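You operate a simulated robot arm through the tools that you are given. There is no shell and no other tool. Be economical: measure what you need, move in short steps, check, and stop when the job is done.

Carry out the task below with a simulated robot arm. There is one attempt and no reset: what you move stays moved.

Task
Top up the rice canister to about its MAX line from the carton.
Fine: put the lid back on and the carton back where it stood. Set down upright: rice carton.

Only the result counts: the job must be done as asked and must still hold three seconds after the hand-in. Knocking over, shifting, dropping, spilling or breaking anything else fails it. Lids that push on must go on centred and level and be pressed home; caps that screw on are set level and turned clockwise until they are tight.

Robot
A 7-joint arm with a two-finger parallel gripper, fixed in place. Base frame: the origin is at the foot of the arm, x ahead of it, y to its left, z up. Readings come in mm, degrees, newtons and seconds.
With the tool pointing down near the work surface it reaches from about 280 to 740 mm from the base axis. Its first joint turns from -115.0 to 115.0 degrees. Payload 3.91 kg.
The TCP is the grasp point between the finger pads, 30 mm short of the fingertips. In the tool frame z runs along the fingers and y along their closing line. Largest opening 110 mm; finger width 20, thickness 10; the body of the gripper, 48 by 112 mm, starts 55 mm behind the TCP.
Orientation is told as [roll, pitch, yaw] about the base's x, y, z axes, in that order, counted from this pose: with the fingers straight down and closing along the base's y, the tool's x points along the base's -x, its y along +y and its z along -z.

Tools
- The arm moves only by the tool move_arm. Its argument "motion" is a list of rows, each an object (a shift or turn left out is 0, a gripper value left out holds the last) with "jaw": the closure, from 0 (fully open) to 1 (shut); "slide": the shift along the base's x, y, z in units of 200 mm (1.0 is 200 mm), a list of three; "rotation": the turn, a rotation vector about the base's x, y, z in units of 45 degrees (1.0 is 45 degrees), a list of three. In form: [{"jaw": jaw, "slide": [x, y, z], "rotation": [rx, ry, rz]}, ...]. A call has 1 to 12 rows; each row is the pose to reach, as a shift and turn from the pose commanded when the call began. A call with a number of a shift or a turn outside -1 to 1 is refused whole. Each row takes 0.2 s and may step no farther than 50 mm and 8.6 degrees from the row before; otherwise, or with a gripper value out of range, the whole call is refused. Where a pose cannot be reached the arm comes as near as it can. A force on the tool above 40 N (or 10 N above the force at the start of the call, whichever is more), or a blocked arm, ends the call early, and 0.2 s more pass. The fingers move at their own pace (about 108 mm/s each) and stop on an object; they squeeze with about 23 N. The grip force told is the motor's: it shows also when the fingers shut on nothing. Time passes only in rows, and 0.2 s behind the last, so rows that repeat a pose let the fingers close. It gives the time, the measured TCP pose, the force on the tool (base axes), the opening and the grip force at its end, in the units of the frame above (readings bear some noise), with the torque about the TCP (base axes, N m) and any sound that the robot's microphone picked up.
- Cameras (640 x 400 px; columns grow to the right, rows downward): "scene" is fixed at [219.5, 650.2, 1748.7]; the picture's right is [-0.81, -0.59, 0.00], its down [-0.41, 0.56, -0.72] and it looks along [0.43, -0.58, -0.69] (base axes); focal length 347 px, centre (320, 200). "wrist" rides on the gripper at [72, 17, -103] in the tool frame; the picture's right is [-0.23, 0.97, 0.00], its down [-0.76, -0.18, -0.62] and it looks along [-0.61, -0.14, 0.78] (tool axes); focal length 222 px, centre (320, 200). There is no depth. A picture from a camera that has moved, and an enlarged one, comes with that camera's place and axes in the base frame and with its lens.
- get_image(camera): a new picture of that camera. The clock stands still meanwhile.
- lift_body(by): slides the trunk up (or, below 0, down) by that many mm; the arm rides with it, the base frame stays. It gives what a move gives, with no picture.
- zoom(camera, box): a new picture of the part [left, top, right, bottom] of that camera's present view, enlarged. The clock stands still meanwhile.
- finish_job(): hands the job in; it is judged then, once.

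Go step by step. Nothing tells you positions but the pictures and the camera data: compare them with the known pose of the tool, close in by small moves and look again before you grip or let go. The budget is 120 turns and 84 pictures, counting those below and the enlarged ones. Unless the task says otherwise, let go and move clear before handing in, and close with one line.

The tools are called after ">>>" as a command line: name --argument value ..., lists and objects as JSON in quotes. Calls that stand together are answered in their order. move_arm: Moves the arm, as the interface text tells. Its arguments: {"type":"object","properties":{"motion":{"type":"array","items":{"type":"object","properties":{"jaw":{"type":"number"},"slide":{"type":"array","items":{"type":"number"}},"rotation":{"type":"array","items":{"type":"number"}}}}}},"required":["motion"]} The other tools are called the same way: lift_body (by) slides the trunk up or down; get_image (camera) takes a picture; zoom (camera, box) takes an enlarged picture of a part of a camera's view; finish_job () hands the job in.

At the start:

```text
clock: 0.0
ee_pos: [471.2, -2.2, 1322.9]
orientation: [0.1, 0.0, -0.1]
force: [0.5, 0.1, 0.3]
wrist_torque: [0.02, -0.03, 0.02]
gripper_width: 109.9
grasp_force: 0.0
trunk travel left (down, up): [-925.0, 65.0]
```

scene: 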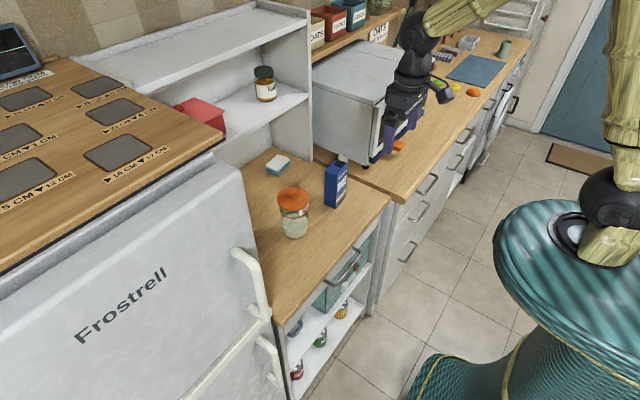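
wrist: 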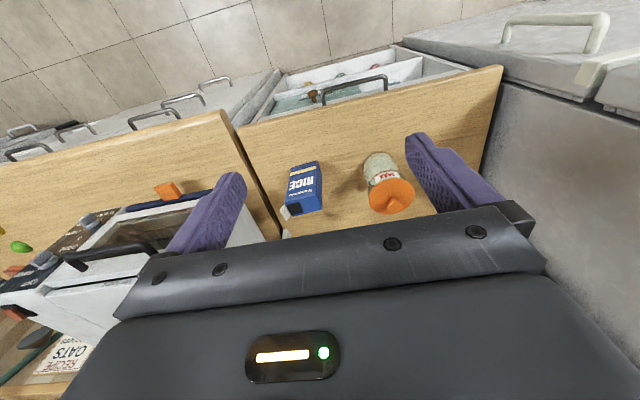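

I see a jar with an orange lid (the rice canister) and a blue rice carton on the counter. I'll zoom in to locate them.

>>> zoom --camera "scene" --box '[230, 130, 390, 260]'

>>> zoom --camera "wrist" --box '[240, 120, 460, 250]'

```text
3.08 times, centred on (310, 195) of scene
camera zoom: at [219.5, 650.2, 1748.7], right [-0.81, -0.59, 0.0], down [-0.41, 0.56, -0.72], along [0.43, -0.58, -0.69], focal length 1067 px, centre (351, 215)
```

zoom: 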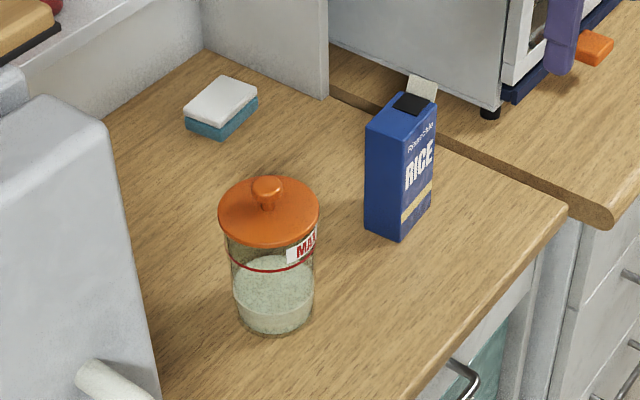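

```text
2.91 times, centred on (350, 185) of wrist
camera zoom: at [399.6, 14.5, 1426.0], right [0.23, 0.97, 0.0], down [0.76, -0.18, 0.62], along [0.61, -0.14, -0.78], focal length 646 px, centre (233, 244)
```

zoom: 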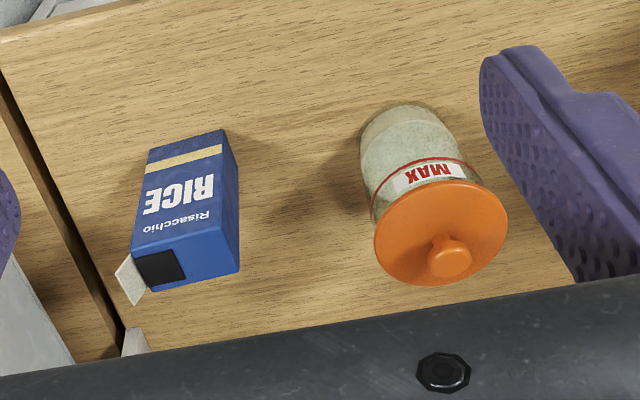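

The canister's knob triangulates to about (729, 98, 1067). The carton is centred near (702, -93), measures about 72x45x150, and stands on a counter at z≈902, with its opening and flap at the -y end. First I'll move above the canister.

>>> move_arm --motion '[{"jaw": 0.3, "slide": [0.2, 0.1, 0]}, {"slide": [0.4, 0.2, 0]}, {"slide": [0.6, 0.3, 0]}, {"slide": [0.8, 0.4, 0]}, {"slide": [1.0, 0.5, 0]}, {"slide": [1.0, 0.5, 0]}]'

>>> lift_body --by -120

>>> get_image --camera "wrist"

```text
clock: 1.4
ee_pos: [671.4, 98.0, 1322.8]
orientation: [0.0, 0.1, 0.0]
force: [-0.8, 0.3, 0.4]
wrist_torque: [0.01, -0.02, -0.01]
gripper_width: 77.4
grasp_force: 0.2
trunk travel left (down, up): [-925.0, 65.0]
```

```text
clock: 2.9
ee_pos: [672.1, 97.3, 1202.0]
orientation: [0.0, 0.0, 0.0]
force: [0.1, -0.1, -0.3]
wrist_torque: [-0.02, 0.02, 0.04]
gripper_width: 77.2
grasp_force: 0.0
trunk travel left (down, up): [-805.0, 185.0]
```

```text
79 pictures are left
camera wrist: at [600.6, 114.2, 1305.9], right [0.23, 0.97, 0.0], down [0.76, -0.18, 0.62], along [0.61, -0.14, -0.78], focal length 222 px, centre (320, 200)
```

wrist: 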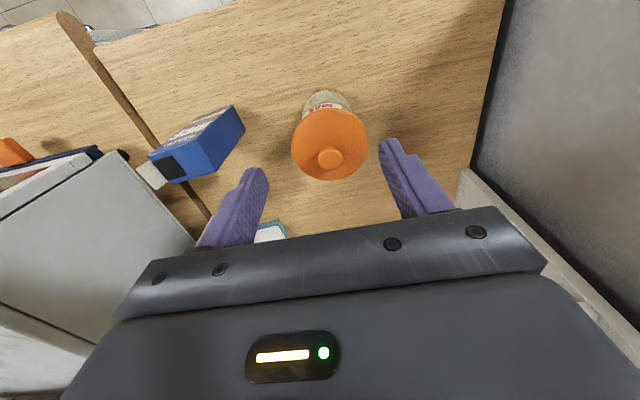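

The knob is confirmed near (727, 98). I'll move over it and look closely from the side of the scene view.

>>> move_arm --motion '[{"jaw": 0.5, "slide": [0.14, 0, 0]}, {"slide": [0.275, 0, 0]}, {"slide": [0.275, 0, -0.2]}, {"slide": [0.275, 0, -0.25]}, {"slide": [0.275, 0, -0.25]}]'

>>> zoom --camera "scene" --box '[250, 140, 350, 220]'

>>> get_image --camera "wrist"

```text
clock: 4.1
ee_pos: [727.2, 96.2, 1150.9]
orientation: [0.0, 0.0, 0.0]
force: [-0.8, -0.4, -0.6]
wrist_torque: [-0.03, -0.01, -0.01]
gripper_width: 55.2
grasp_force: 0.1
trunk travel left (down, up): [-805.0, 185.0]
```

```text
5.00 times, centred on (300, 180) of scene
camera zoom: at [219.5, 650.2, 1748.7], right [-0.81, -0.59, 0.0], down [-0.41, 0.56, -0.72], along [0.43, -0.58, -0.69], focal length 1733 px, centre (420, 300)
```

zoom: 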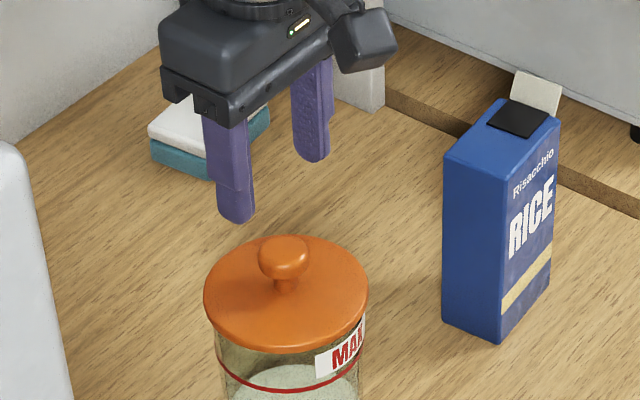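

```text
77 pictures are left
camera wrist: at [655.9, 112.8, 1254.6], right [0.23, 0.97, 0.0], down [0.76, -0.18, 0.62], along [0.61, -0.14, -0.78], focal length 222 px, centre (320, 200)
```

wrist: 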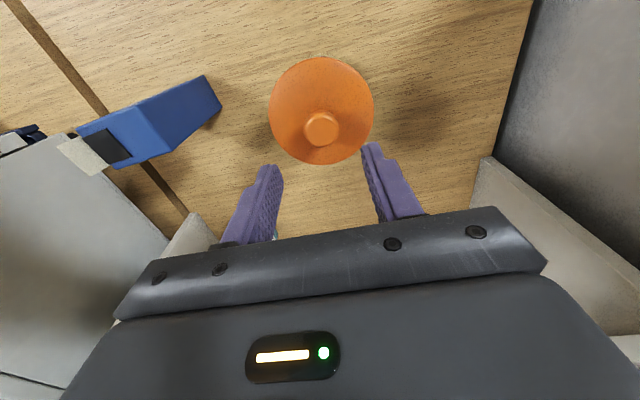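

The knob's ball is at about z 1060–1078, with the lid at about 1045. I'll descend so the fingertips reach about 1055, then close.

>>> move_arm --motion '[{"jaw": 0.5, "slide": [0, 0.01, -0.15]}, {"slide": [0, 0.01, -0.25]}, {"slide": [0, 0.01, -0.33]}, {"slide": [0, 0.01, -0.33]}]'

>>> zoom --camera "scene" --box '[250, 140, 350, 220]'

>>> zoom --camera "wrist" --box '[220, 40, 420, 240]'

```text
clock: 5.1
ee_pos: [728.8, 98.0, 1084.2]
orientation: [0.0, 0.0, -0.1]
force: [-0.6, 0.5, 0.4]
wrist_torque: [0.0, 0.02, -0.01]
gripper_width: 54.9
grasp_force: 0.1
trunk travel left (down, up): [-805.0, 185.0]
```

```text
5.00 times, centred on (300, 180) of scene
camera zoom: at [219.5, 650.2, 1748.7], right [-0.81, -0.59, 0.0], down [-0.41, 0.56, -0.72], along [0.43, -0.58, -0.69], focal length 1733 px, centre (420, 300)
```

zoom: 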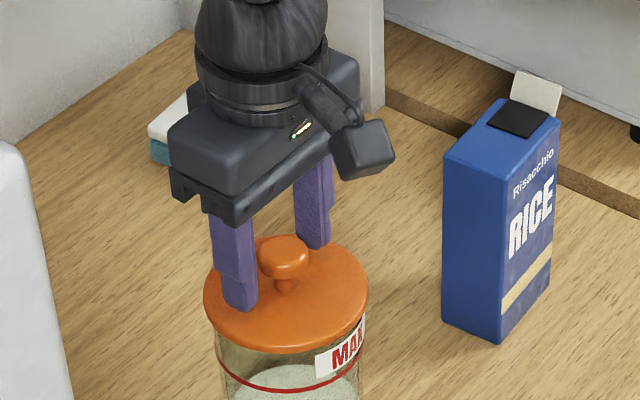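

```text
2.00 times, centred on (320, 140) of wrist
camera zoom: at [656.9, 114.7, 1188.8], right [0.23, 0.97, 0.0], down [0.76, -0.18, 0.62], along [0.61, -0.14, -0.78], focal length 444 px, centre (320, 320)
```

zoom: 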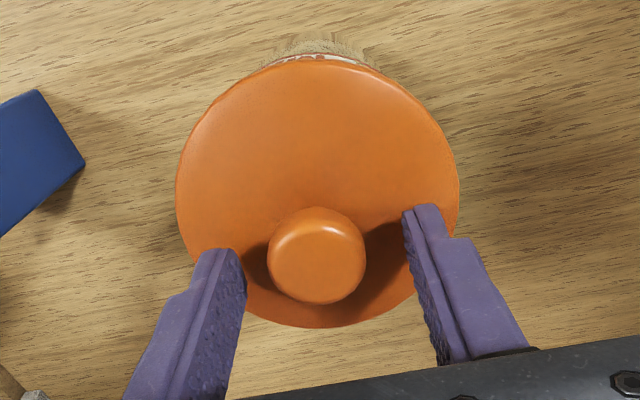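

The fingers straddle the knob well, so I'll close on it.

>>> move_arm --motion '[{"jaw": 0.6, "slide": [-0.01, 0, 0]}, {"jaw": 1.0, "slide": [-0.01, 0, 0]}, {"jaw": 1.0, "slide": [-0.01, 0, 0]}, {"jaw": 1.0, "slide": [-0.01, 0, 0]}]'

>>> zoom --camera "wrist" --box '[220, 40, 420, 240]'

```text
clock: 6.1
ee_pos: [725.3, 98.4, 1085.7]
orientation: [0.0, 0.0, 0.1]
force: [0.4, -0.2, 0.3]
wrist_torque: [0.0, -0.01, 0.0]
gripper_width: 28.4
grasp_force: 22.9
trunk travel left (down, up): [-805.0, 185.0]
heard: snap
```

```text
2.00 times, centred on (320, 140) of wrist
camera zoom: at [654.8, 115.3, 1189.6], right [0.23, 0.97, 0.0], down [0.76, -0.18, 0.62], along [0.61, -0.14, -0.78], focal length 444 px, centre (320, 320)
```

zoom: 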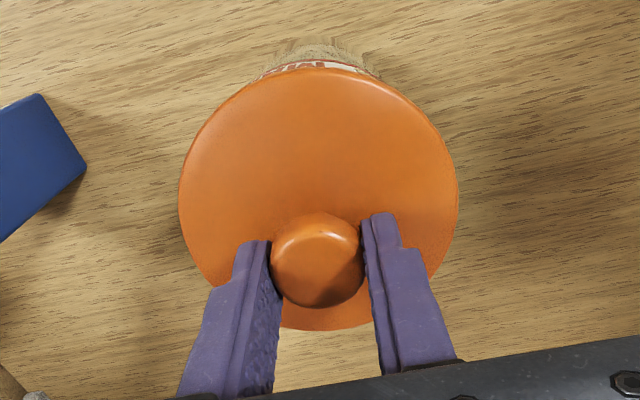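

Gripped at a width of 28.4 mm. I'll lift slowly.

>>> move_arm --motion '[{"slide": [0, 0, 0.03]}, {"slide": [0, 0, 0.06]}, {"slide": [0, 0, 0.1]}, {"slide": [0, 0, 0.1]}]'

>>> zoom --camera "scene" --box '[250, 160, 350, 240]'

```text
clock: 7.1
ee_pos: [726.1, 99.4, 1104.8]
orientation: [0.0, 0.0, 0.0]
force: [-0.1, 0.2, -0.8]
wrist_torque: [0.0, 0.01, -0.01]
gripper_width: 28.5
grasp_force: 23.1
trunk travel left (down, up): [-805.0, 185.0]
```

```text
5.00 times, centred on (300, 200) of scene
camera zoom: at [219.5, 650.2, 1748.7], right [-0.81, -0.59, 0.0], down [-0.41, 0.56, -0.72], along [0.43, -0.58, -0.69], focal length 1733 px, centre (420, 200)
```

zoom: 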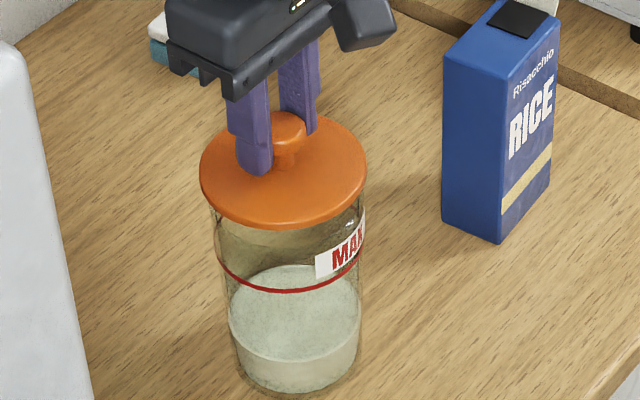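

The lid is coming free. I'll raise it further and carry it left to an empty spot near (650, 235).

>>> move_arm --motion '[{"slide": [0, 0, 0.2]}, {"slide": [0, 0, 0.35]}, {"slide": [-0.12, 0.2, 0.35]}, {"slide": [-0.24, 0.4, 0.35]}, {"slide": [-0.36, 0.6, 0.35]}, {"slide": [-0.38, 0.68, 0.35]}, {"slide": [-0.38, 0.68, 0.35]}]'

>>> get_image --camera "scene"

>>> get_image --camera "wrist"

```text
clock: 8.7
ee_pos: [649.4, 235.0, 1175.8]
orientation: [0.0, 0.0, 0.0]
force: [0.4, -0.6, 0.9]
wrist_torque: [-0.06, -0.04, 0.0]
gripper_width: 28.5
grasp_force: 23.4
trunk travel left (down, up): [-805.0, 185.0]
```

```text
72 pictures are left
```

scene: 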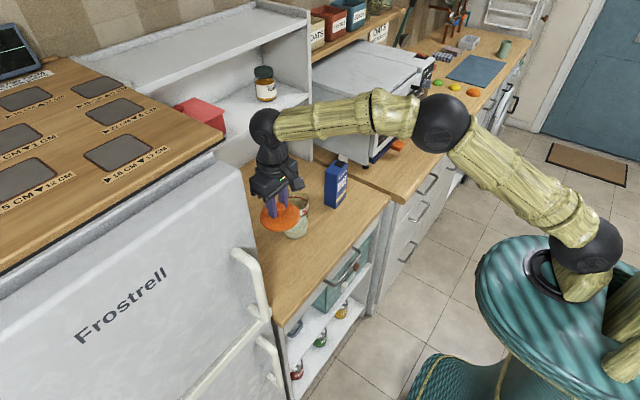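

```text
71 pictures are left
camera wrist: at [577.4, 252.2, 1278.7], right [0.23, 0.97, 0.0], down [0.76, -0.18, 0.62], along [0.61, -0.14, -0.78], focal length 222 px, centre (320, 200)
```

wrist: 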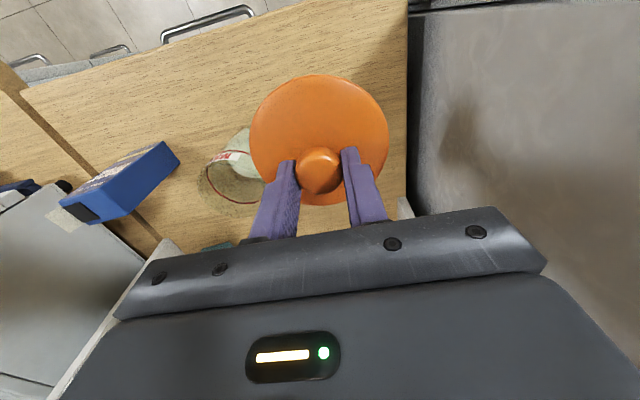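

The lid is off with space around it. I'll lower with the trunk, then finish with the arm.

>>> lift_body --by -150

>>> zoom --camera "scene" --box '[230, 160, 350, 260]'

```text
clock: 10.4
ee_pos: [649.9, 235.2, 1025.7]
orientation: [0.1, 0.0, 0.0]
force: [0.0, -0.4, -0.6]
wrist_torque: [-0.01, -0.02, -0.01]
gripper_width: 28.3
grasp_force: 22.4
trunk travel left (down, up): [-655.0, 335.0]
```

```text
4.00 times, centred on (290, 210) of scene
camera zoom: at [219.5, 650.2, 1748.7], right [-0.81, -0.59, 0.0], down [-0.41, 0.56, -0.72], along [0.43, -0.58, -0.69], focal length 1387 px, centre (440, 160)
```

zoom: 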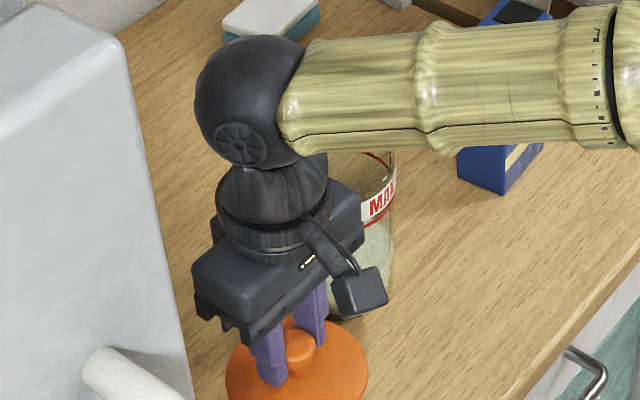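

>>> move_arm --motion '[{"slide": [0, 0, -0.15]}, {"slide": [0, 0, -0.27]}, {"slide": [0, 0, -0.3]}, {"slide": [0, 0, -0.32]}, {"slide": [0, 0, -0.34]}, {"slide": [0, 0, -0.36]}, {"slide": [0, 0, -0.38]}, {"slide": [0, 0, -0.4]}]'

>>> get_image --camera "wrist"

```text
clock: 12.2
ee_pos: [648.9, 235.1, 949.6]
orientation: [0.1, -0.4, 0.0]
force: [3.3, 1.4, 23.3]
wrist_torque: [0.0, 0.34, -0.04]
gripper_width: 28.2
grasp_force: 23.0
trunk travel left (down, up): [-655.0, 335.0]
```

```text
69 pictures are left
camera wrist: at [577.1, 251.7, 1052.6], right [0.23, 0.97, 0.0], down [0.76, -0.18, 0.63], along [0.61, -0.14, -0.78], focal length 222 px, centre (320, 200)
```

wrist: 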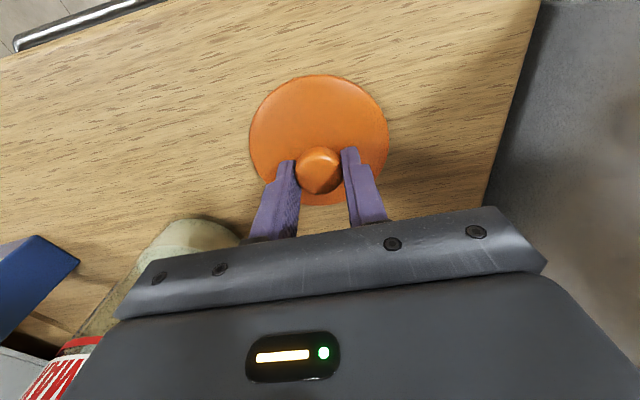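

The lid has touched the counter. I'll relax the pressing, open, and lift away.

>>> move_arm --motion '[{"slide": [0, 0, 0.027]}, {"slide": [0, 0, 0.027]}, {"jaw": 0.6, "slide": [0, 0, 0.027]}, {"jaw": 0.5, "slide": [0, 0, 0.027]}, {"jaw": 0.5, "slide": [0, 0, 0.027]}, {"jaw": 0.5, "slide": [0, 0, 0.2]}, {"slide": [0, 0, 0.4]}, {"slide": [0, 0, 0.6]}, {"slide": [0, 0, 0.8]}, {"slide": [0, 0, 1.0]}, {"slide": [0, 0, 1.0]}]'

>>> get_image --camera "wrist"

```text
clock: 14.7
ee_pos: [648.8, 234.2, 1145.3]
orientation: [0.1, 0.0, 0.1]
force: [0.2, -0.8, -0.6]
wrist_torque: [0.01, -0.04, 0.01]
gripper_width: 55.3
grasp_force: 0.0
trunk travel left (down, up): [-655.0, 335.0]
```

```text
68 pictures are left
camera wrist: at [577.1, 251.2, 1250.2], right [0.23, 0.97, 0.0], down [0.76, -0.18, 0.62], along [0.61, -0.14, -0.78], focal length 222 px, centre (320, 200)
```

wrist: 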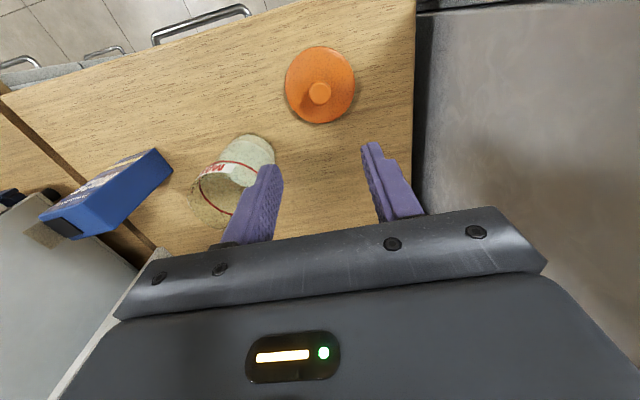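

The lid rests flat near (649, 235). Next I'll move in front of the carton while pitching the tool toward horizontal.

>>> move_arm --motion '[{"jaw": 0.1, "slide": [-0.15, -0.15, 0], "rotation": [0, -0.16, 0]}, {"slide": [-0.3, -0.32, 0], "rotation": [0, -0.33, 0]}, {"slide": [-0.45, -0.49, 0], "rotation": [0, -0.5, 0]}, {"slide": [-0.45, -0.66, 0], "rotation": [0, -0.67, 0]}, {"slide": [-0.45, -0.83, 0], "rotation": [0, -0.84, 0]}, {"slide": [-0.45, -1.0, 0], "rotation": [0, -1.0, 0]}, {"slide": [-0.45, -1.0, 0], "rotation": [0, -1.0, 0]}]'

>>> move_arm --motion '[{"slide": [0, -0.15, 0], "rotation": [0, -0.14, 0]}, {"slide": [0, -0.3, 0], "rotation": [0, -0.28, 0]}, {"slide": [0, -0.45, 0], "rotation": [0, -0.42, 0]}, {"slide": [0, -0.62, 0], "rotation": [0, -0.555, 0]}, {"slide": [0, -0.62, 0], "rotation": [0, -0.555, 0]}]'

>>> get_image --camera "wrist"

>>> get_image --camera "scene"

```text
clock: 16.2
ee_pos: [560.5, 34.7, 1144.8]
orientation: [0.0, -45.0, 0.1]
force: [-0.2, 0.4, 0.5]
wrist_torque: [0.03, -0.02, -0.03]
gripper_width: 98.9
grasp_force: 0.1
trunk travel left (down, up): [-655.0, 335.0]
```

```text
clock: 17.4
ee_pos: [560.2, -87.3, 1145.6]
orientation: [-0.1, -70.1, 0.1]
force: [0.0, -0.5, 0.3]
wrist_torque: [0.04, -0.02, 0.02]
gripper_width: 98.8
grasp_force: 0.1
trunk travel left (down, up): [-655.0, 335.0]
```

```text
67 pictures are left
camera wrist: at [439.1, -70.9, 1113.1], right [0.08, 0.97, 0.21], down [-0.33, -0.18, 0.93], along [0.94, -0.14, 0.3], focal length 222 px, centre (320, 200)
```

wrist: 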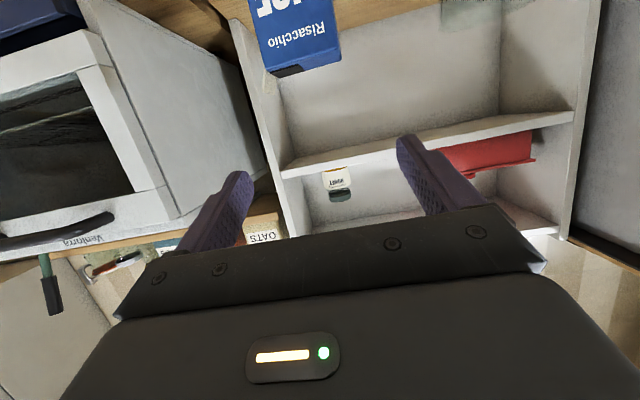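

```text
66 pictures are left
```

scene: 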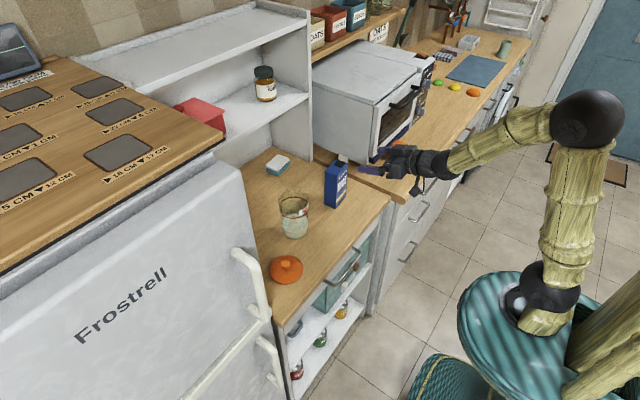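

The carton centre is about (700, -90) with a yaw of about 3°. I'll lower with the trunk to grip height and check.

>>> lift_body --by -165

>>> move_arm --motion '[{"jaw": 0.0, "slide": [0.1, -0.01, 0], "rotation": [0, 0, 0.067]}, {"slide": [0.25, -0.015, 0], "rotation": [0, 0, 0.067]}, {"slide": [0.3, -0.015, 0], "rotation": [0, 0, 0.067]}, {"slide": [0.3, -0.015, 0], "rotation": [0, 0, 0.067]}]'

>>> get_image --camera "wrist"

>>> zoom --camera "scene" --box '[290, 130, 430, 230]'

```text
clock: 19.3
ee_pos: [560.4, -87.6, 982.5]
orientation: [0.0, -70.0, 0.0]
force: [0.7, -0.2, 0.1]
wrist_torque: [-0.02, -0.01, 0.0]
gripper_width: 98.9
grasp_force: 0.0
trunk travel left (down, up): [-490.0, 500.0]
```

```text
clock: 20.3
ee_pos: [620.5, -92.6, 980.4]
orientation: [0.0, -70.1, 3.1]
force: [0.1, -0.3, -0.1]
wrist_torque: [0.01, 0.0, 0.0]
gripper_width: 109.9
grasp_force: 0.1
trunk travel left (down, up): [-490.0, 500.0]
```

```text
65 pictures are left
camera wrist: at [499.4, -82.3, 947.3], right [0.03, 0.98, 0.21], down [-0.32, -0.19, 0.93], along [0.95, -0.09, 0.3], focal length 222 px, centre (320, 200)
```

wrist: 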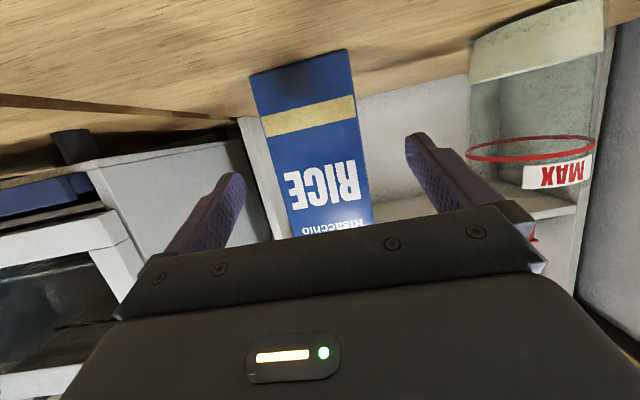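

```text
4.00 times, centred on (360, 180) of scene
camera zoom: at [219.5, 650.2, 1748.7], right [-0.81, -0.59, 0.0], down [-0.41, 0.56, -0.72], along [0.43, -0.58, -0.69], focal length 1387 px, centre (160, 280)
```

zoom: 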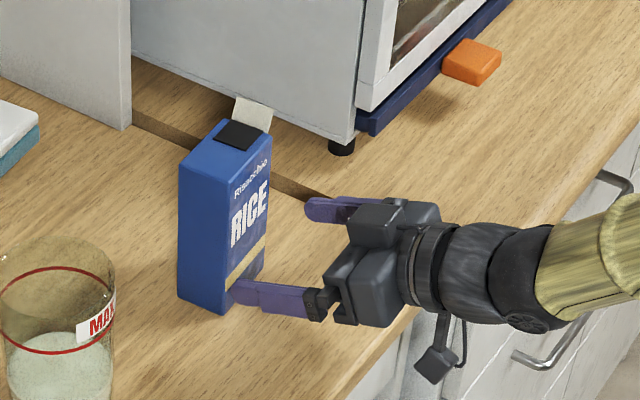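

The front face is centred at y≈-92 and aligned with the tool. I'll advance 78 mm and check before closing.

>>> move_arm --motion '[{"jaw": 0.0, "slide": [0.15, 0, 0]}, {"slide": [0.3, 0, 0]}, {"slide": [0.39, 0.003, 0], "rotation": [0, 0, -0.02]}, {"slide": [0.39, 0.003, 0], "rotation": [0, 0, -0.02]}]'

>>> get_image --camera "wrist"

>>> zoom --camera "scene" --box '[290, 130, 430, 230]'

```text
clock: 21.3
ee_pos: [697.3, -89.6, 981.1]
orientation: [-0.1, -69.9, 2.1]
force: [0.5, -0.2, -0.3]
wrist_torque: [0.01, -0.02, -0.02]
gripper_width: 110.2
grasp_force: 0.1
trunk travel left (down, up): [-490.0, 500.0]
```

```text
63 pictures are left
camera wrist: at [576.4, -77.8, 948.5], right [0.04, 0.98, 0.21], down [-0.32, -0.19, 0.93], along [0.95, -0.11, 0.3], focal length 222 px, centre (320, 200)
```

wrist: 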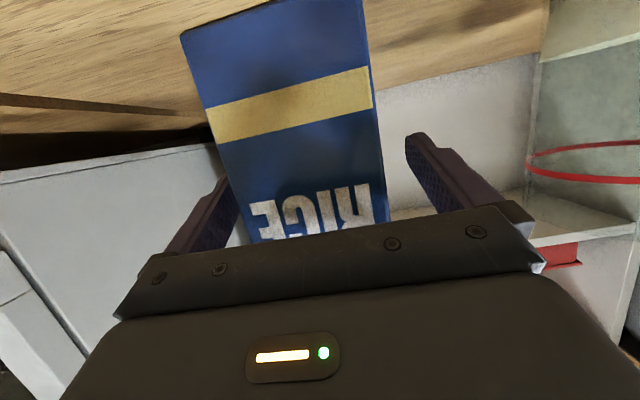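

```text
4.00 times, centred on (360, 180) of scene
camera zoom: at [219.5, 650.2, 1748.7], right [-0.81, -0.59, 0.0], down [-0.41, 0.56, -0.72], along [0.43, -0.58, -0.69], focal length 1387 px, centre (160, 280)
```

zoom: 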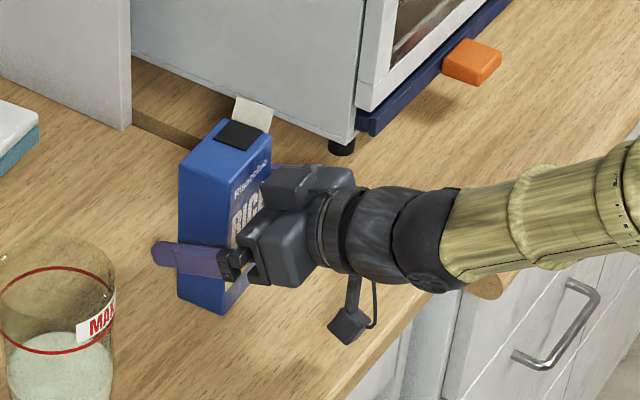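

The fingers straddle the carton. I'll shift 3 mm toward -y to centre and close.

>>> move_arm --motion '[{"jaw": 0.0, "slide": [0.01, -0.014, 0]}, {"jaw": 0.25, "slide": [0.01, -0.014, 0]}, {"jaw": 0.35, "slide": [0.01, -0.014, 0]}, {"jaw": 0.5, "slide": [0.01, -0.014, 0]}, {"jaw": 0.7, "slide": [0.01, -0.014, 0]}]'

>>> zoom --camera "scene" --box '[290, 130, 430, 230]'

```text
clock: 22.5
ee_pos: [700.8, -91.3, 980.1]
orientation: [0.0, -69.9, 2.2]
force: [0.9, 3.0, 0.9]
wrist_torque: [0.32, -0.1, 0.05]
gripper_width: 74.1
grasp_force: 23.7
trunk travel left (down, up): [-490.0, 500.0]
```

```text
4.00 times, centred on (360, 180) of scene
camera zoom: at [219.5, 650.2, 1748.7], right [-0.81, -0.59, 0.0], down [-0.41, 0.56, -0.72], along [0.43, -0.58, -0.69], focal length 1387 px, centre (160, 280)
```

zoom: 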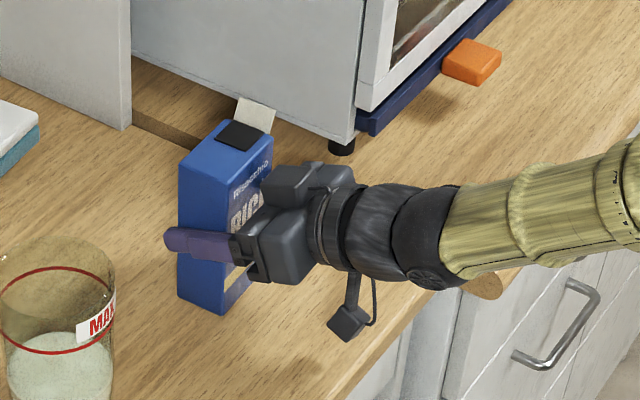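

Gripped at a width of 74 mm with the carton almost undisturbed. I'll lift it straight up.

>>> move_arm --motion '[{"jaw": 1.0, "slide": [0, 0, 0.05]}, {"slide": [0, 0, 0.15]}, {"slide": [0, 0, 0.25]}, {"slide": [0, 0, 0.25]}]'

>>> zoom --camera "scene" --box '[290, 130, 430, 230]'

```text
clock: 23.5
ee_pos: [698.5, -93.6, 1029.6]
orientation: [0.0, -69.9, 2.1]
force: [-0.9, 0.5, -3.9]
wrist_torque: [-0.02, 0.01, 0.0]
gripper_width: 74.3
grasp_force: 23.1
trunk travel left (down, up): [-490.0, 500.0]
```

```text
4.00 times, centred on (360, 180) of scene
camera zoom: at [219.5, 650.2, 1748.7], right [-0.81, -0.59, 0.0], down [-0.41, 0.56, -0.72], along [0.43, -0.58, -0.69], focal length 1387 px, centre (160, 280)
```

zoom: 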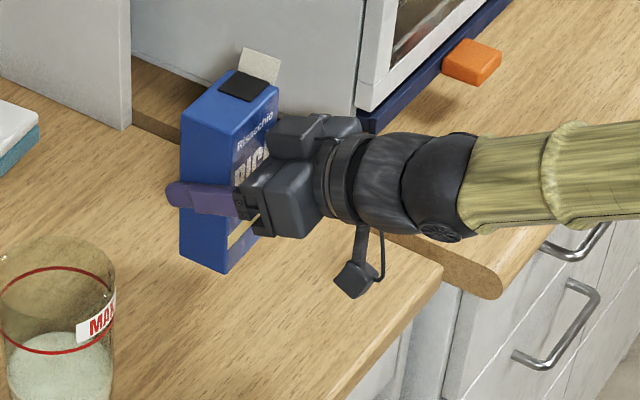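

The lift is good and the carton weighs about 0.4 kg. I'll raise it above the canister rim, then carry it to the +y side of the canister.

>>> lift_body --by 140

>>> move_arm --motion '[{"slide": [0.03, 0.15, 0]}, {"slide": [0.06, 0.35, 0]}, {"slide": [0.1, 0.55, 0]}, {"slide": [0.14, 0.75, 0]}, {"slide": [0.14, 0.9, 0]}, {"slide": [0.14, 0.9, 0]}]'

>>> move_arm --motion '[{"slide": [0, 0.15, 0]}, {"slide": [0, 0.35, 0]}, {"slide": [0, 0.49, 0]}, {"slide": [0, 0.49, 0]}]'

>>> get_image --camera "scene"

>>> get_image --camera "wrist"

```text
clock: 25.2
ee_pos: [698.6, -93.7, 1169.3]
orientation: [0.0, -69.9, 2.1]
force: [0.7, 0.3, -5.4]
wrist_torque: [-0.02, 0.01, 0.03]
gripper_width: 74.1
grasp_force: 22.9
trunk travel left (down, up): [-630.0, 360.0]
```

```text
clock: 26.6
ee_pos: [727.8, 85.2, 1168.9]
orientation: [-0.2, -69.9, 2.2]
force: [0.1, 0.6, -4.8]
wrist_torque: [0.04, -0.01, 0.0]
gripper_width: 74.0
grasp_force: 23.0
trunk travel left (down, up): [-630.0, 360.0]
```

```text
clock: 27.6
ee_pos: [728.0, 183.4, 1168.4]
orientation: [-0.1, -69.9, 2.2]
force: [0.7, 0.3, -4.6]
wrist_torque: [0.03, 0.02, -0.01]
gripper_width: 74.0
grasp_force: 22.7
trunk travel left (down, up): [-630.0, 360.0]
```

```text
59 pictures are left
```

scene: 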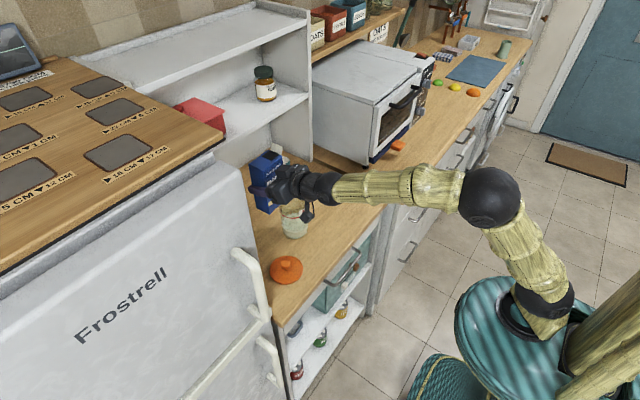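

```text
58 pictures are left
camera wrist: at [606.0, 196.0, 1135.2], right [0.04, 0.98, 0.21], down [-0.32, -0.19, 0.93], along [0.95, -0.11, 0.3], focal length 222 px, centre (320, 200)
```

wrist: 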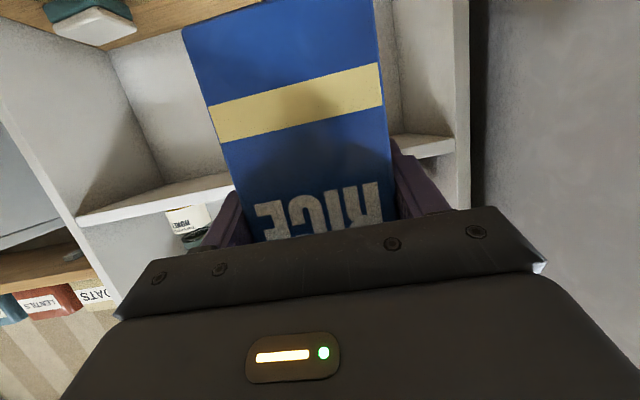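

Now I'll tilt 45° about +x so the top leans toward -y over the canister, staying high.

>>> move_arm --motion '[{"rotation": [0.17, 0, 0]}, {"rotation": [0.34, 0, 0]}, {"rotation": [0.51, 0, 0]}, {"rotation": [0.68, 0, 0], "slide": [0, 0, -0.05]}, {"rotation": [0.84, 0, 0], "slide": [0, 0, -0.15]}, {"rotation": [1.0, 0, 0], "slide": [0, 0, -0.25]}, {"rotation": [1.0, 0, 0], "slide": [0, 0, -0.25]}]'

>>> zoom --camera "scene" --box '[220, 130, 360, 270]'

>>> get_image --camera "wrist"

```text
clock: 29.2
ee_pos: [728.4, 186.3, 1117.9]
orientation: [72.9, -42.1, -62.5]
force: [-0.2, -0.8, -4.9]
wrist_torque: [0.0, 0.01, 0.01]
gripper_width: 74.0
grasp_force: 23.5
trunk travel left (down, up): [-630.0, 360.0]
```

```text
2.86 times, centred on (290, 200) of scene
camera zoom: at [219.5, 650.2, 1748.7], right [-0.81, -0.59, 0.0], down [-0.41, 0.56, -0.72], along [0.43, -0.58, -0.69], focal length 990 px, centre (406, 200)
```

zoom: 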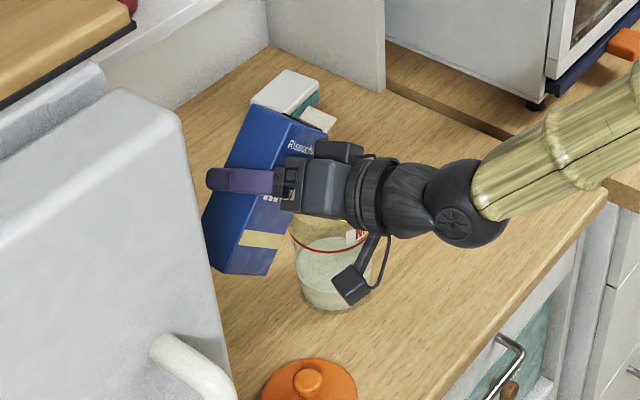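

```text
56 pictures are left
camera wrist: at [607.0, 216.9, 1105.1], right [0.04, 0.54, 0.84], down [-0.32, -0.79, 0.52], along [0.95, -0.29, 0.14], focal length 222 px, centre (320, 200)
```

wrist: 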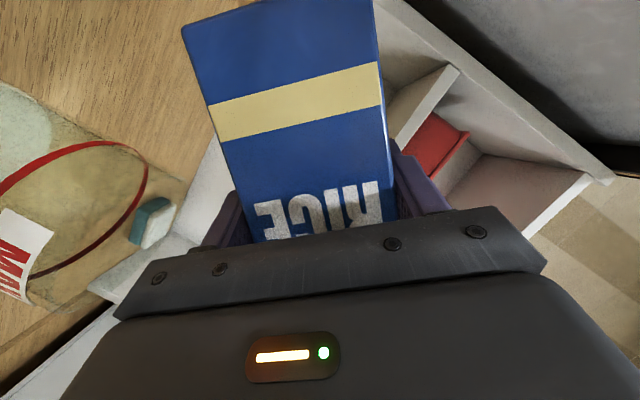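

I'll continue tilting to about 68°, keeping the lip over the canister.

>>> move_arm --motion '[{"rotation": [0.17, 0, 0], "slide": [0, 0, -0.02]}, {"rotation": [0.34, 0, 0], "slide": [0, 0.0, -0.03]}, {"rotation": [0.5, 0, 0], "slide": [0, 0.0, -0.04]}, {"rotation": [0.5, 0, 0], "slide": [0, 0.0, -0.04]}]'

>>> zoom --camera "scene" --box '[220, 130, 360, 270]'

>>> get_image --camera "wrist"

```text
clock: 30.2
ee_pos: [727.3, 185.5, 1110.3]
orientation: [83.9, -21.6, -68.4]
force: [0.6, -0.5, -5.3]
wrist_torque: [-0.04, 0.01, 0.0]
gripper_width: 74.0
grasp_force: 22.6
trunk travel left (down, up): [-630.0, 360.0]
```

```text
2.86 times, centred on (290, 200) of scene
camera zoom: at [219.5, 650.2, 1748.7], right [-0.81, -0.59, 0.0], down [-0.41, 0.56, -0.72], along [0.43, -0.58, -0.69], focal length 990 px, centre (406, 200)
```

zoom: 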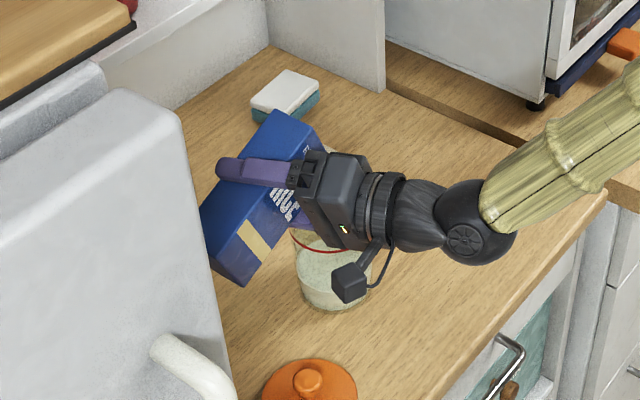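

```text
54 pictures are left
camera wrist: at [606.0, 220.2, 1110.7], right [0.04, 0.18, 0.98], down [-0.32, -0.93, 0.18], along [0.95, -0.32, 0.02], focal length 222 px, centre (320, 200)
```

wrist: 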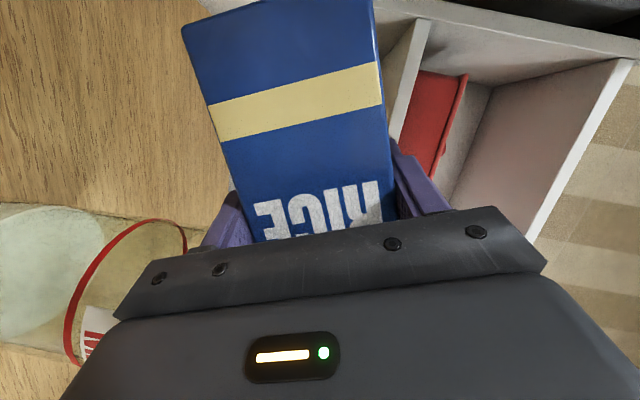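

Nothing has poured yet. I'll tilt about 12° more, holding the lip in place.

>>> move_arm --motion '[{"rotation": [0.13, 0, 0], "slide": [0, -0.007, 0.01]}, {"rotation": [0.26, 0, 0], "slide": [0, -0.015, 0.02]}, {"rotation": [0.26, 0, 0], "slide": [0, -0.015, 0.02]}]'

>>> zoom --camera "scene" --box '[220, 130, 360, 270]'

```text
clock: 31.0
ee_pos: [726.4, 182.0, 1115.0]
orientation: [88.3, -10.8, -69.6]
force: [0.2, 0.9, -4.1]
wrist_torque: [-0.02, 0.0, -0.03]
gripper_width: 73.9
grasp_force: 23.0
trunk travel left (down, up): [-630.0, 360.0]
```

```text
2.86 times, centred on (290, 200) of scene
camera zoom: at [219.5, 650.2, 1748.7], right [-0.81, -0.59, 0.0], down [-0.41, 0.56, -0.72], along [0.43, -0.58, -0.69], focal length 990 px, centre (406, 200)
```

zoom: 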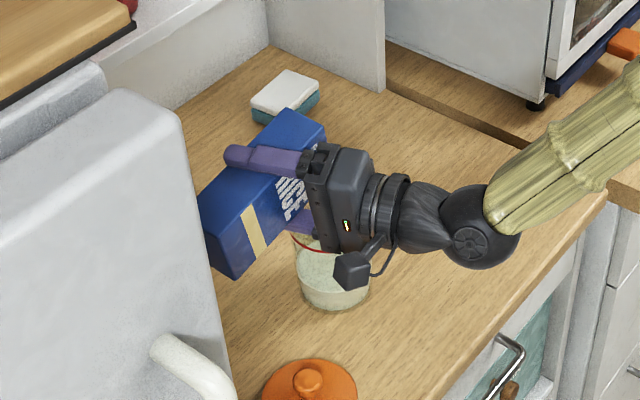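

>>> move_arm --motion '[{"rotation": [0.12, 0, 0], "slide": [0, -0.015, 0.03]}, {"rotation": [0.245, 0, 0], "slide": [0, -0.03, 0.06]}, {"rotation": [0.245, 0, 0], "slide": [0, -0.03, 0.06]}]'

>>> zoom --camera "scene" --box '[260, 170, 340, 250]'

>>> get_image --camera "wrist"

```text
clock: 31.8
ee_pos: [727.3, 176.2, 1128.2]
orientation: [92.0, -0.4, -70.1]
force: [-0.2, 0.1, -3.5]
wrist_torque: [-0.03, -0.01, 0.0]
gripper_width: 73.6
grasp_force: 22.6
trunk travel left (down, up): [-630.0, 360.0]
```

```text
5.00 times, centred on (300, 210) of scene
camera zoom: at [219.5, 650.2, 1748.7], right [-0.81, -0.59, 0.0], down [-0.41, 0.56, -0.72], along [0.43, -0.58, -0.69], focal length 1733 px, centre (420, 150)
```

zoom: 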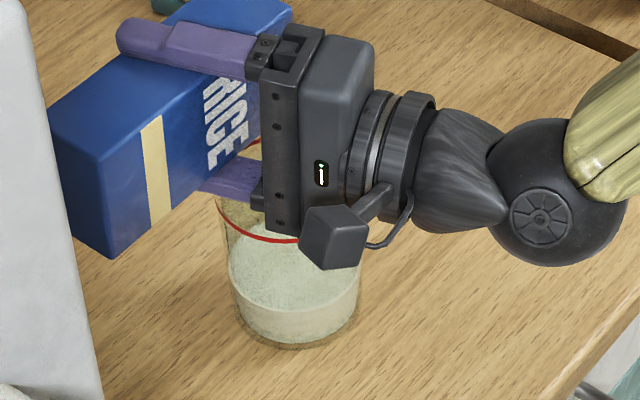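

```text
51 pictures are left
camera wrist: at [606.0, 208.8, 1140.5], right [0.04, -0.22, 0.97], down [-0.32, -0.93, -0.19], along [0.95, -0.3, -0.11], focal length 222 px, centre (320, 200)
```

wrist: 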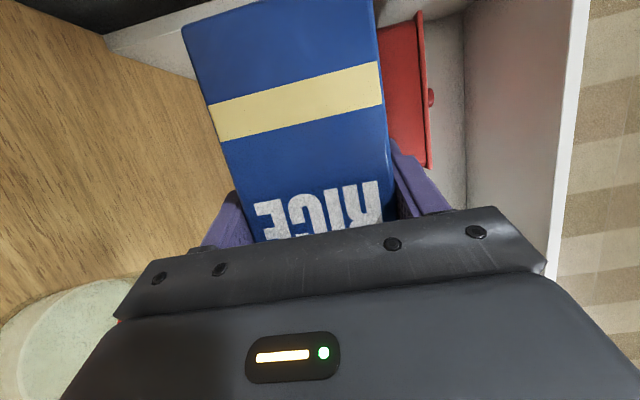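

No visible level change yet. I'll tilt 10° more.

>>> move_arm --motion '[{"rotation": [0.11, 0, 0], "slide": [0, -0.018, 0.03]}, {"rotation": [0.222, 0, 0], "slide": [0, -0.036, 0.057]}, {"rotation": [0.222, 0, 0], "slide": [0, -0.036, 0.057]}, {"rotation": [0.222, 0, 0], "slide": [0, -0.036, 0.057]}]'

>>> zoom --camera "scene" --box '[260, 170, 340, 250]'

```text
clock: 32.8
ee_pos: [728.2, 169.4, 1138.4]
orientation: [95.5, 8.9, -69.8]
force: [0.8, -0.1, -4.1]
wrist_torque: [-0.04, -0.02, 0.0]
gripper_width: 73.9
grasp_force: 23.2
trunk travel left (down, up): [-630.0, 360.0]
```

```text
5.00 times, centred on (300, 210) of scene
camera zoom: at [219.5, 650.2, 1748.7], right [-0.81, -0.59, 0.0], down [-0.41, 0.56, -0.72], along [0.43, -0.58, -0.69], focal length 1733 px, centre (420, 150)
```

zoom: 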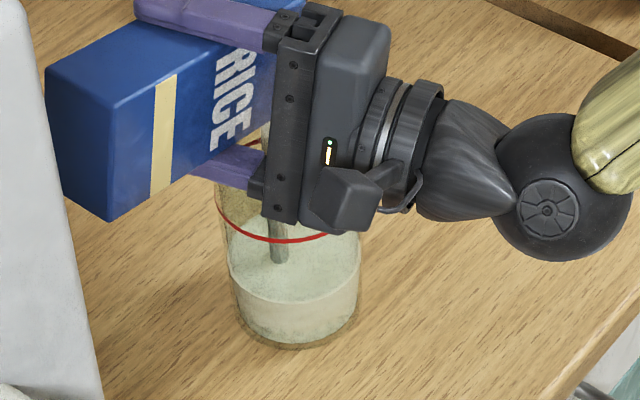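

A stream of rice is falling well inside the canister. I'll hold here and watch.

>>> move_arm --motion '[{"slide": [0, 0, 0]}, {"slide": [0, 0, 0]}, {"slide": [0, 0, 0]}]'

>>> zoom --camera "scene" --box '[260, 170, 340, 250]'

```text
clock: 33.6
ee_pos: [727.3, 168.6, 1137.5]
orientation: [95.5, 8.8, -69.8]
force: [-0.2, 0.9, -4.4]
wrist_torque: [-0.02, 0.0, 0.01]
gripper_width: 73.9
grasp_force: 23.4
trunk travel left (down, up): [-630.0, 360.0]
```

```text
5.00 times, centred on (300, 210) of scene
camera zoom: at [219.5, 650.2, 1748.7], right [-0.81, -0.59, 0.0], down [-0.41, 0.56, -0.72], along [0.43, -0.58, -0.69], focal length 1733 px, centre (420, 150)
```

zoom: 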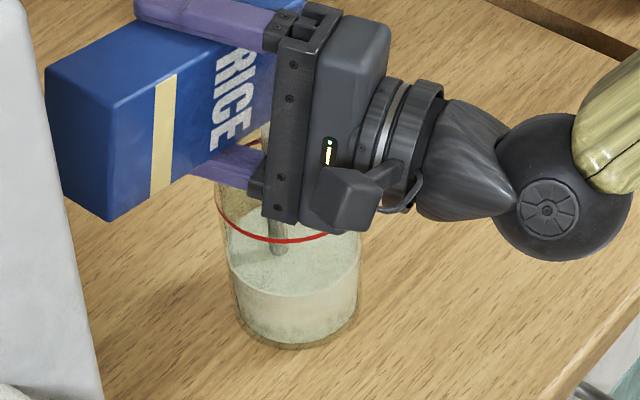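

The level is rising slowly. I'll hold longer.

>>> move_arm --motion '[{"slide": [0, 0, 0]}, {"slide": [0, 0, 0]}, {"slide": [0, 0, 0]}, {"slide": [0, 0, 0]}, {"slide": [0, 0, 0]}, {"slide": [0, 0, 0]}, {"slide": [0, 0, 0]}]'

>>> zoom --camera "scene" --box '[260, 170, 340, 250]'

```text
clock: 35.2
ee_pos: [727.2, 168.9, 1137.5]
orientation: [95.5, 9.0, -69.8]
force: [-0.5, -1.1, -5.4]
wrist_torque: [-0.03, 0.0, 0.0]
gripper_width: 74.0
grasp_force: 23.5
trunk travel left (down, up): [-630.0, 360.0]
```

```text
5.00 times, centred on (300, 210) of scene
camera zoom: at [219.5, 650.2, 1748.7], right [-0.81, -0.59, 0.0], down [-0.41, 0.56, -0.72], along [0.43, -0.58, -0.69], focal length 1733 px, centre (420, 150)
```

zoom: 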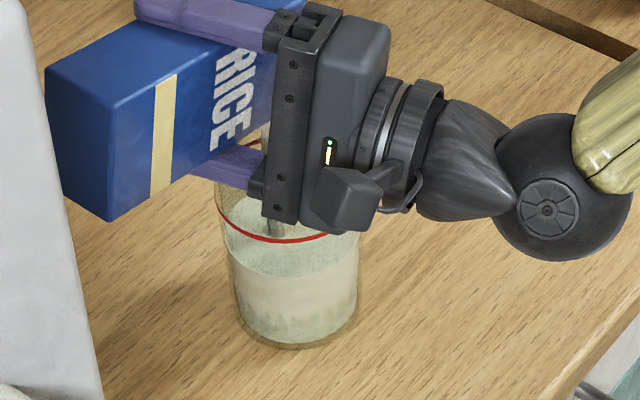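

>>> move_arm --motion '[{"slide": [0, 0, 0]}, {"slide": [0, 0, 0]}, {"slide": [0, 0, 0]}, {"slide": [0, 0, 0]}, {"slide": [0, 0, 0]}, {"slide": [0, 0, 0]}, {"slide": [0, 0, 0]}]'

>>> zoom --camera "scene" --box '[260, 170, 340, 250]'

```text
clock: 36.8
ee_pos: [727.3, 168.6, 1138.6]
orientation: [95.6, 8.9, -69.8]
force: [0.6, -0.1, -4.5]
wrist_torque: [-0.06, 0.0, 0.05]
gripper_width: 74.0
grasp_force: 22.3
trunk travel left (down, up): [-630.0, 360.0]
```

```text
5.00 times, centred on (300, 210) of scene
camera zoom: at [219.5, 650.2, 1748.7], right [-0.81, -0.59, 0.0], down [-0.41, 0.56, -0.72], along [0.43, -0.58, -0.69], focal length 1733 px, centre (420, 150)
```

zoom: 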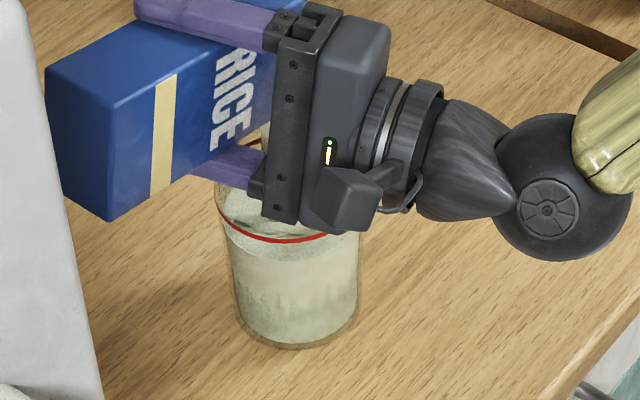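

>>> move_arm --motion '[{"slide": [0, 0, 0]}, {"slide": [0, 0, 0]}, {"slide": [0, 0, 0]}, {"slide": [0, 0, 0]}]'

>>> zoom --camera "scene" --box '[270, 200, 320, 230]'

```text
clock: 37.8
ee_pos: [727.9, 169.0, 1139.6]
orientation: [95.5, 8.9, -69.8]
force: [0.4, -0.6, -4.6]
wrist_torque: [-0.05, -0.03, 0.0]
gripper_width: 74.1
grasp_force: 23.0
trunk travel left (down, up): [-630.0, 360.0]
```

```text
12.80 times, centred on (295, 215) of scene
camera zoom: at [219.5, 650.2, 1748.7], right [-0.81, -0.59, 0.0], down [-0.41, 0.56, -0.72], along [0.43, -0.58, -0.69], focal length 4437 px, centre (640, 8)
```

zoom: 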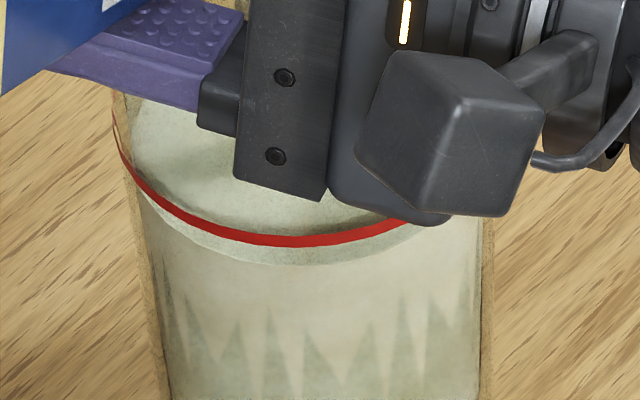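

The level is just below the line. I'll hold briefly and then tilt back.

>>> move_arm --motion '[{"slide": [0, 0, 0]}, {"slide": [0, 0, 0]}, {"rotation": [-0.18, 0, 0], "slide": [0, 0.03, -0.03]}, {"rotation": [-0.36, 0, 0], "slide": [0, 0.05, -0.03]}, {"rotation": [-0.54, 0, 0], "slide": [0, 0.07, -0.03]}, {"rotation": [-0.72, 0, 0], "slide": [0, 0.08, 0.0]}, {"rotation": [-0.9, 0, 0], "slide": [0, 0.08, 0.05]}, {"rotation": [-0.9, 0, 0], "slide": [0, 0.08, 0.05]}]'

>>> zoom --camera "scene" --box '[260, 170, 340, 250]'

```text
clock: 39.6
ee_pos: [727.0, 185.0, 1149.2]
orientation: [80.4, -29.1, -66.8]
force: [-0.4, -0.6, -5.5]
wrist_torque: [-0.01, -0.02, -0.01]
gripper_width: 73.9
grasp_force: 23.3
trunk travel left (down, up): [-630.0, 360.0]
```

```text
5.00 times, centred on (300, 210) of scene
camera zoom: at [219.5, 650.2, 1748.7], right [-0.81, -0.59, 0.0], down [-0.41, 0.56, -0.72], along [0.43, -0.58, -0.69], focal length 1733 px, centre (420, 150)
```

zoom: 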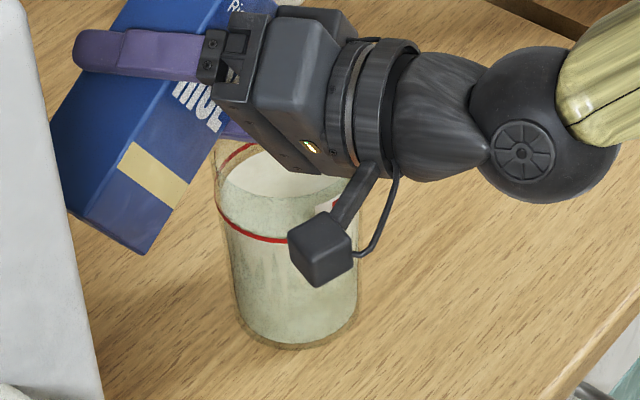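

>>> zoom --camera "scene" --box '[270, 195, 320, 230]'

```text
11.43 times, centred on (295, 212) of scene
camera zoom: at [219.5, 650.2, 1748.7], right [-0.81, -0.59, 0.0], down [-0.41, 0.56, -0.72], along [0.43, -0.58, -0.69], focal length 3962 px, centre (606, 57)
```

zoom: 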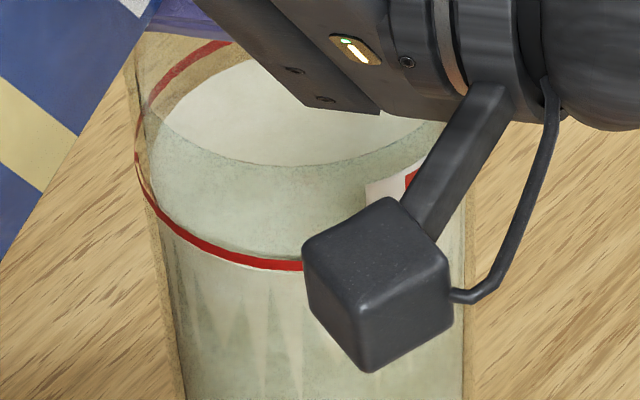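

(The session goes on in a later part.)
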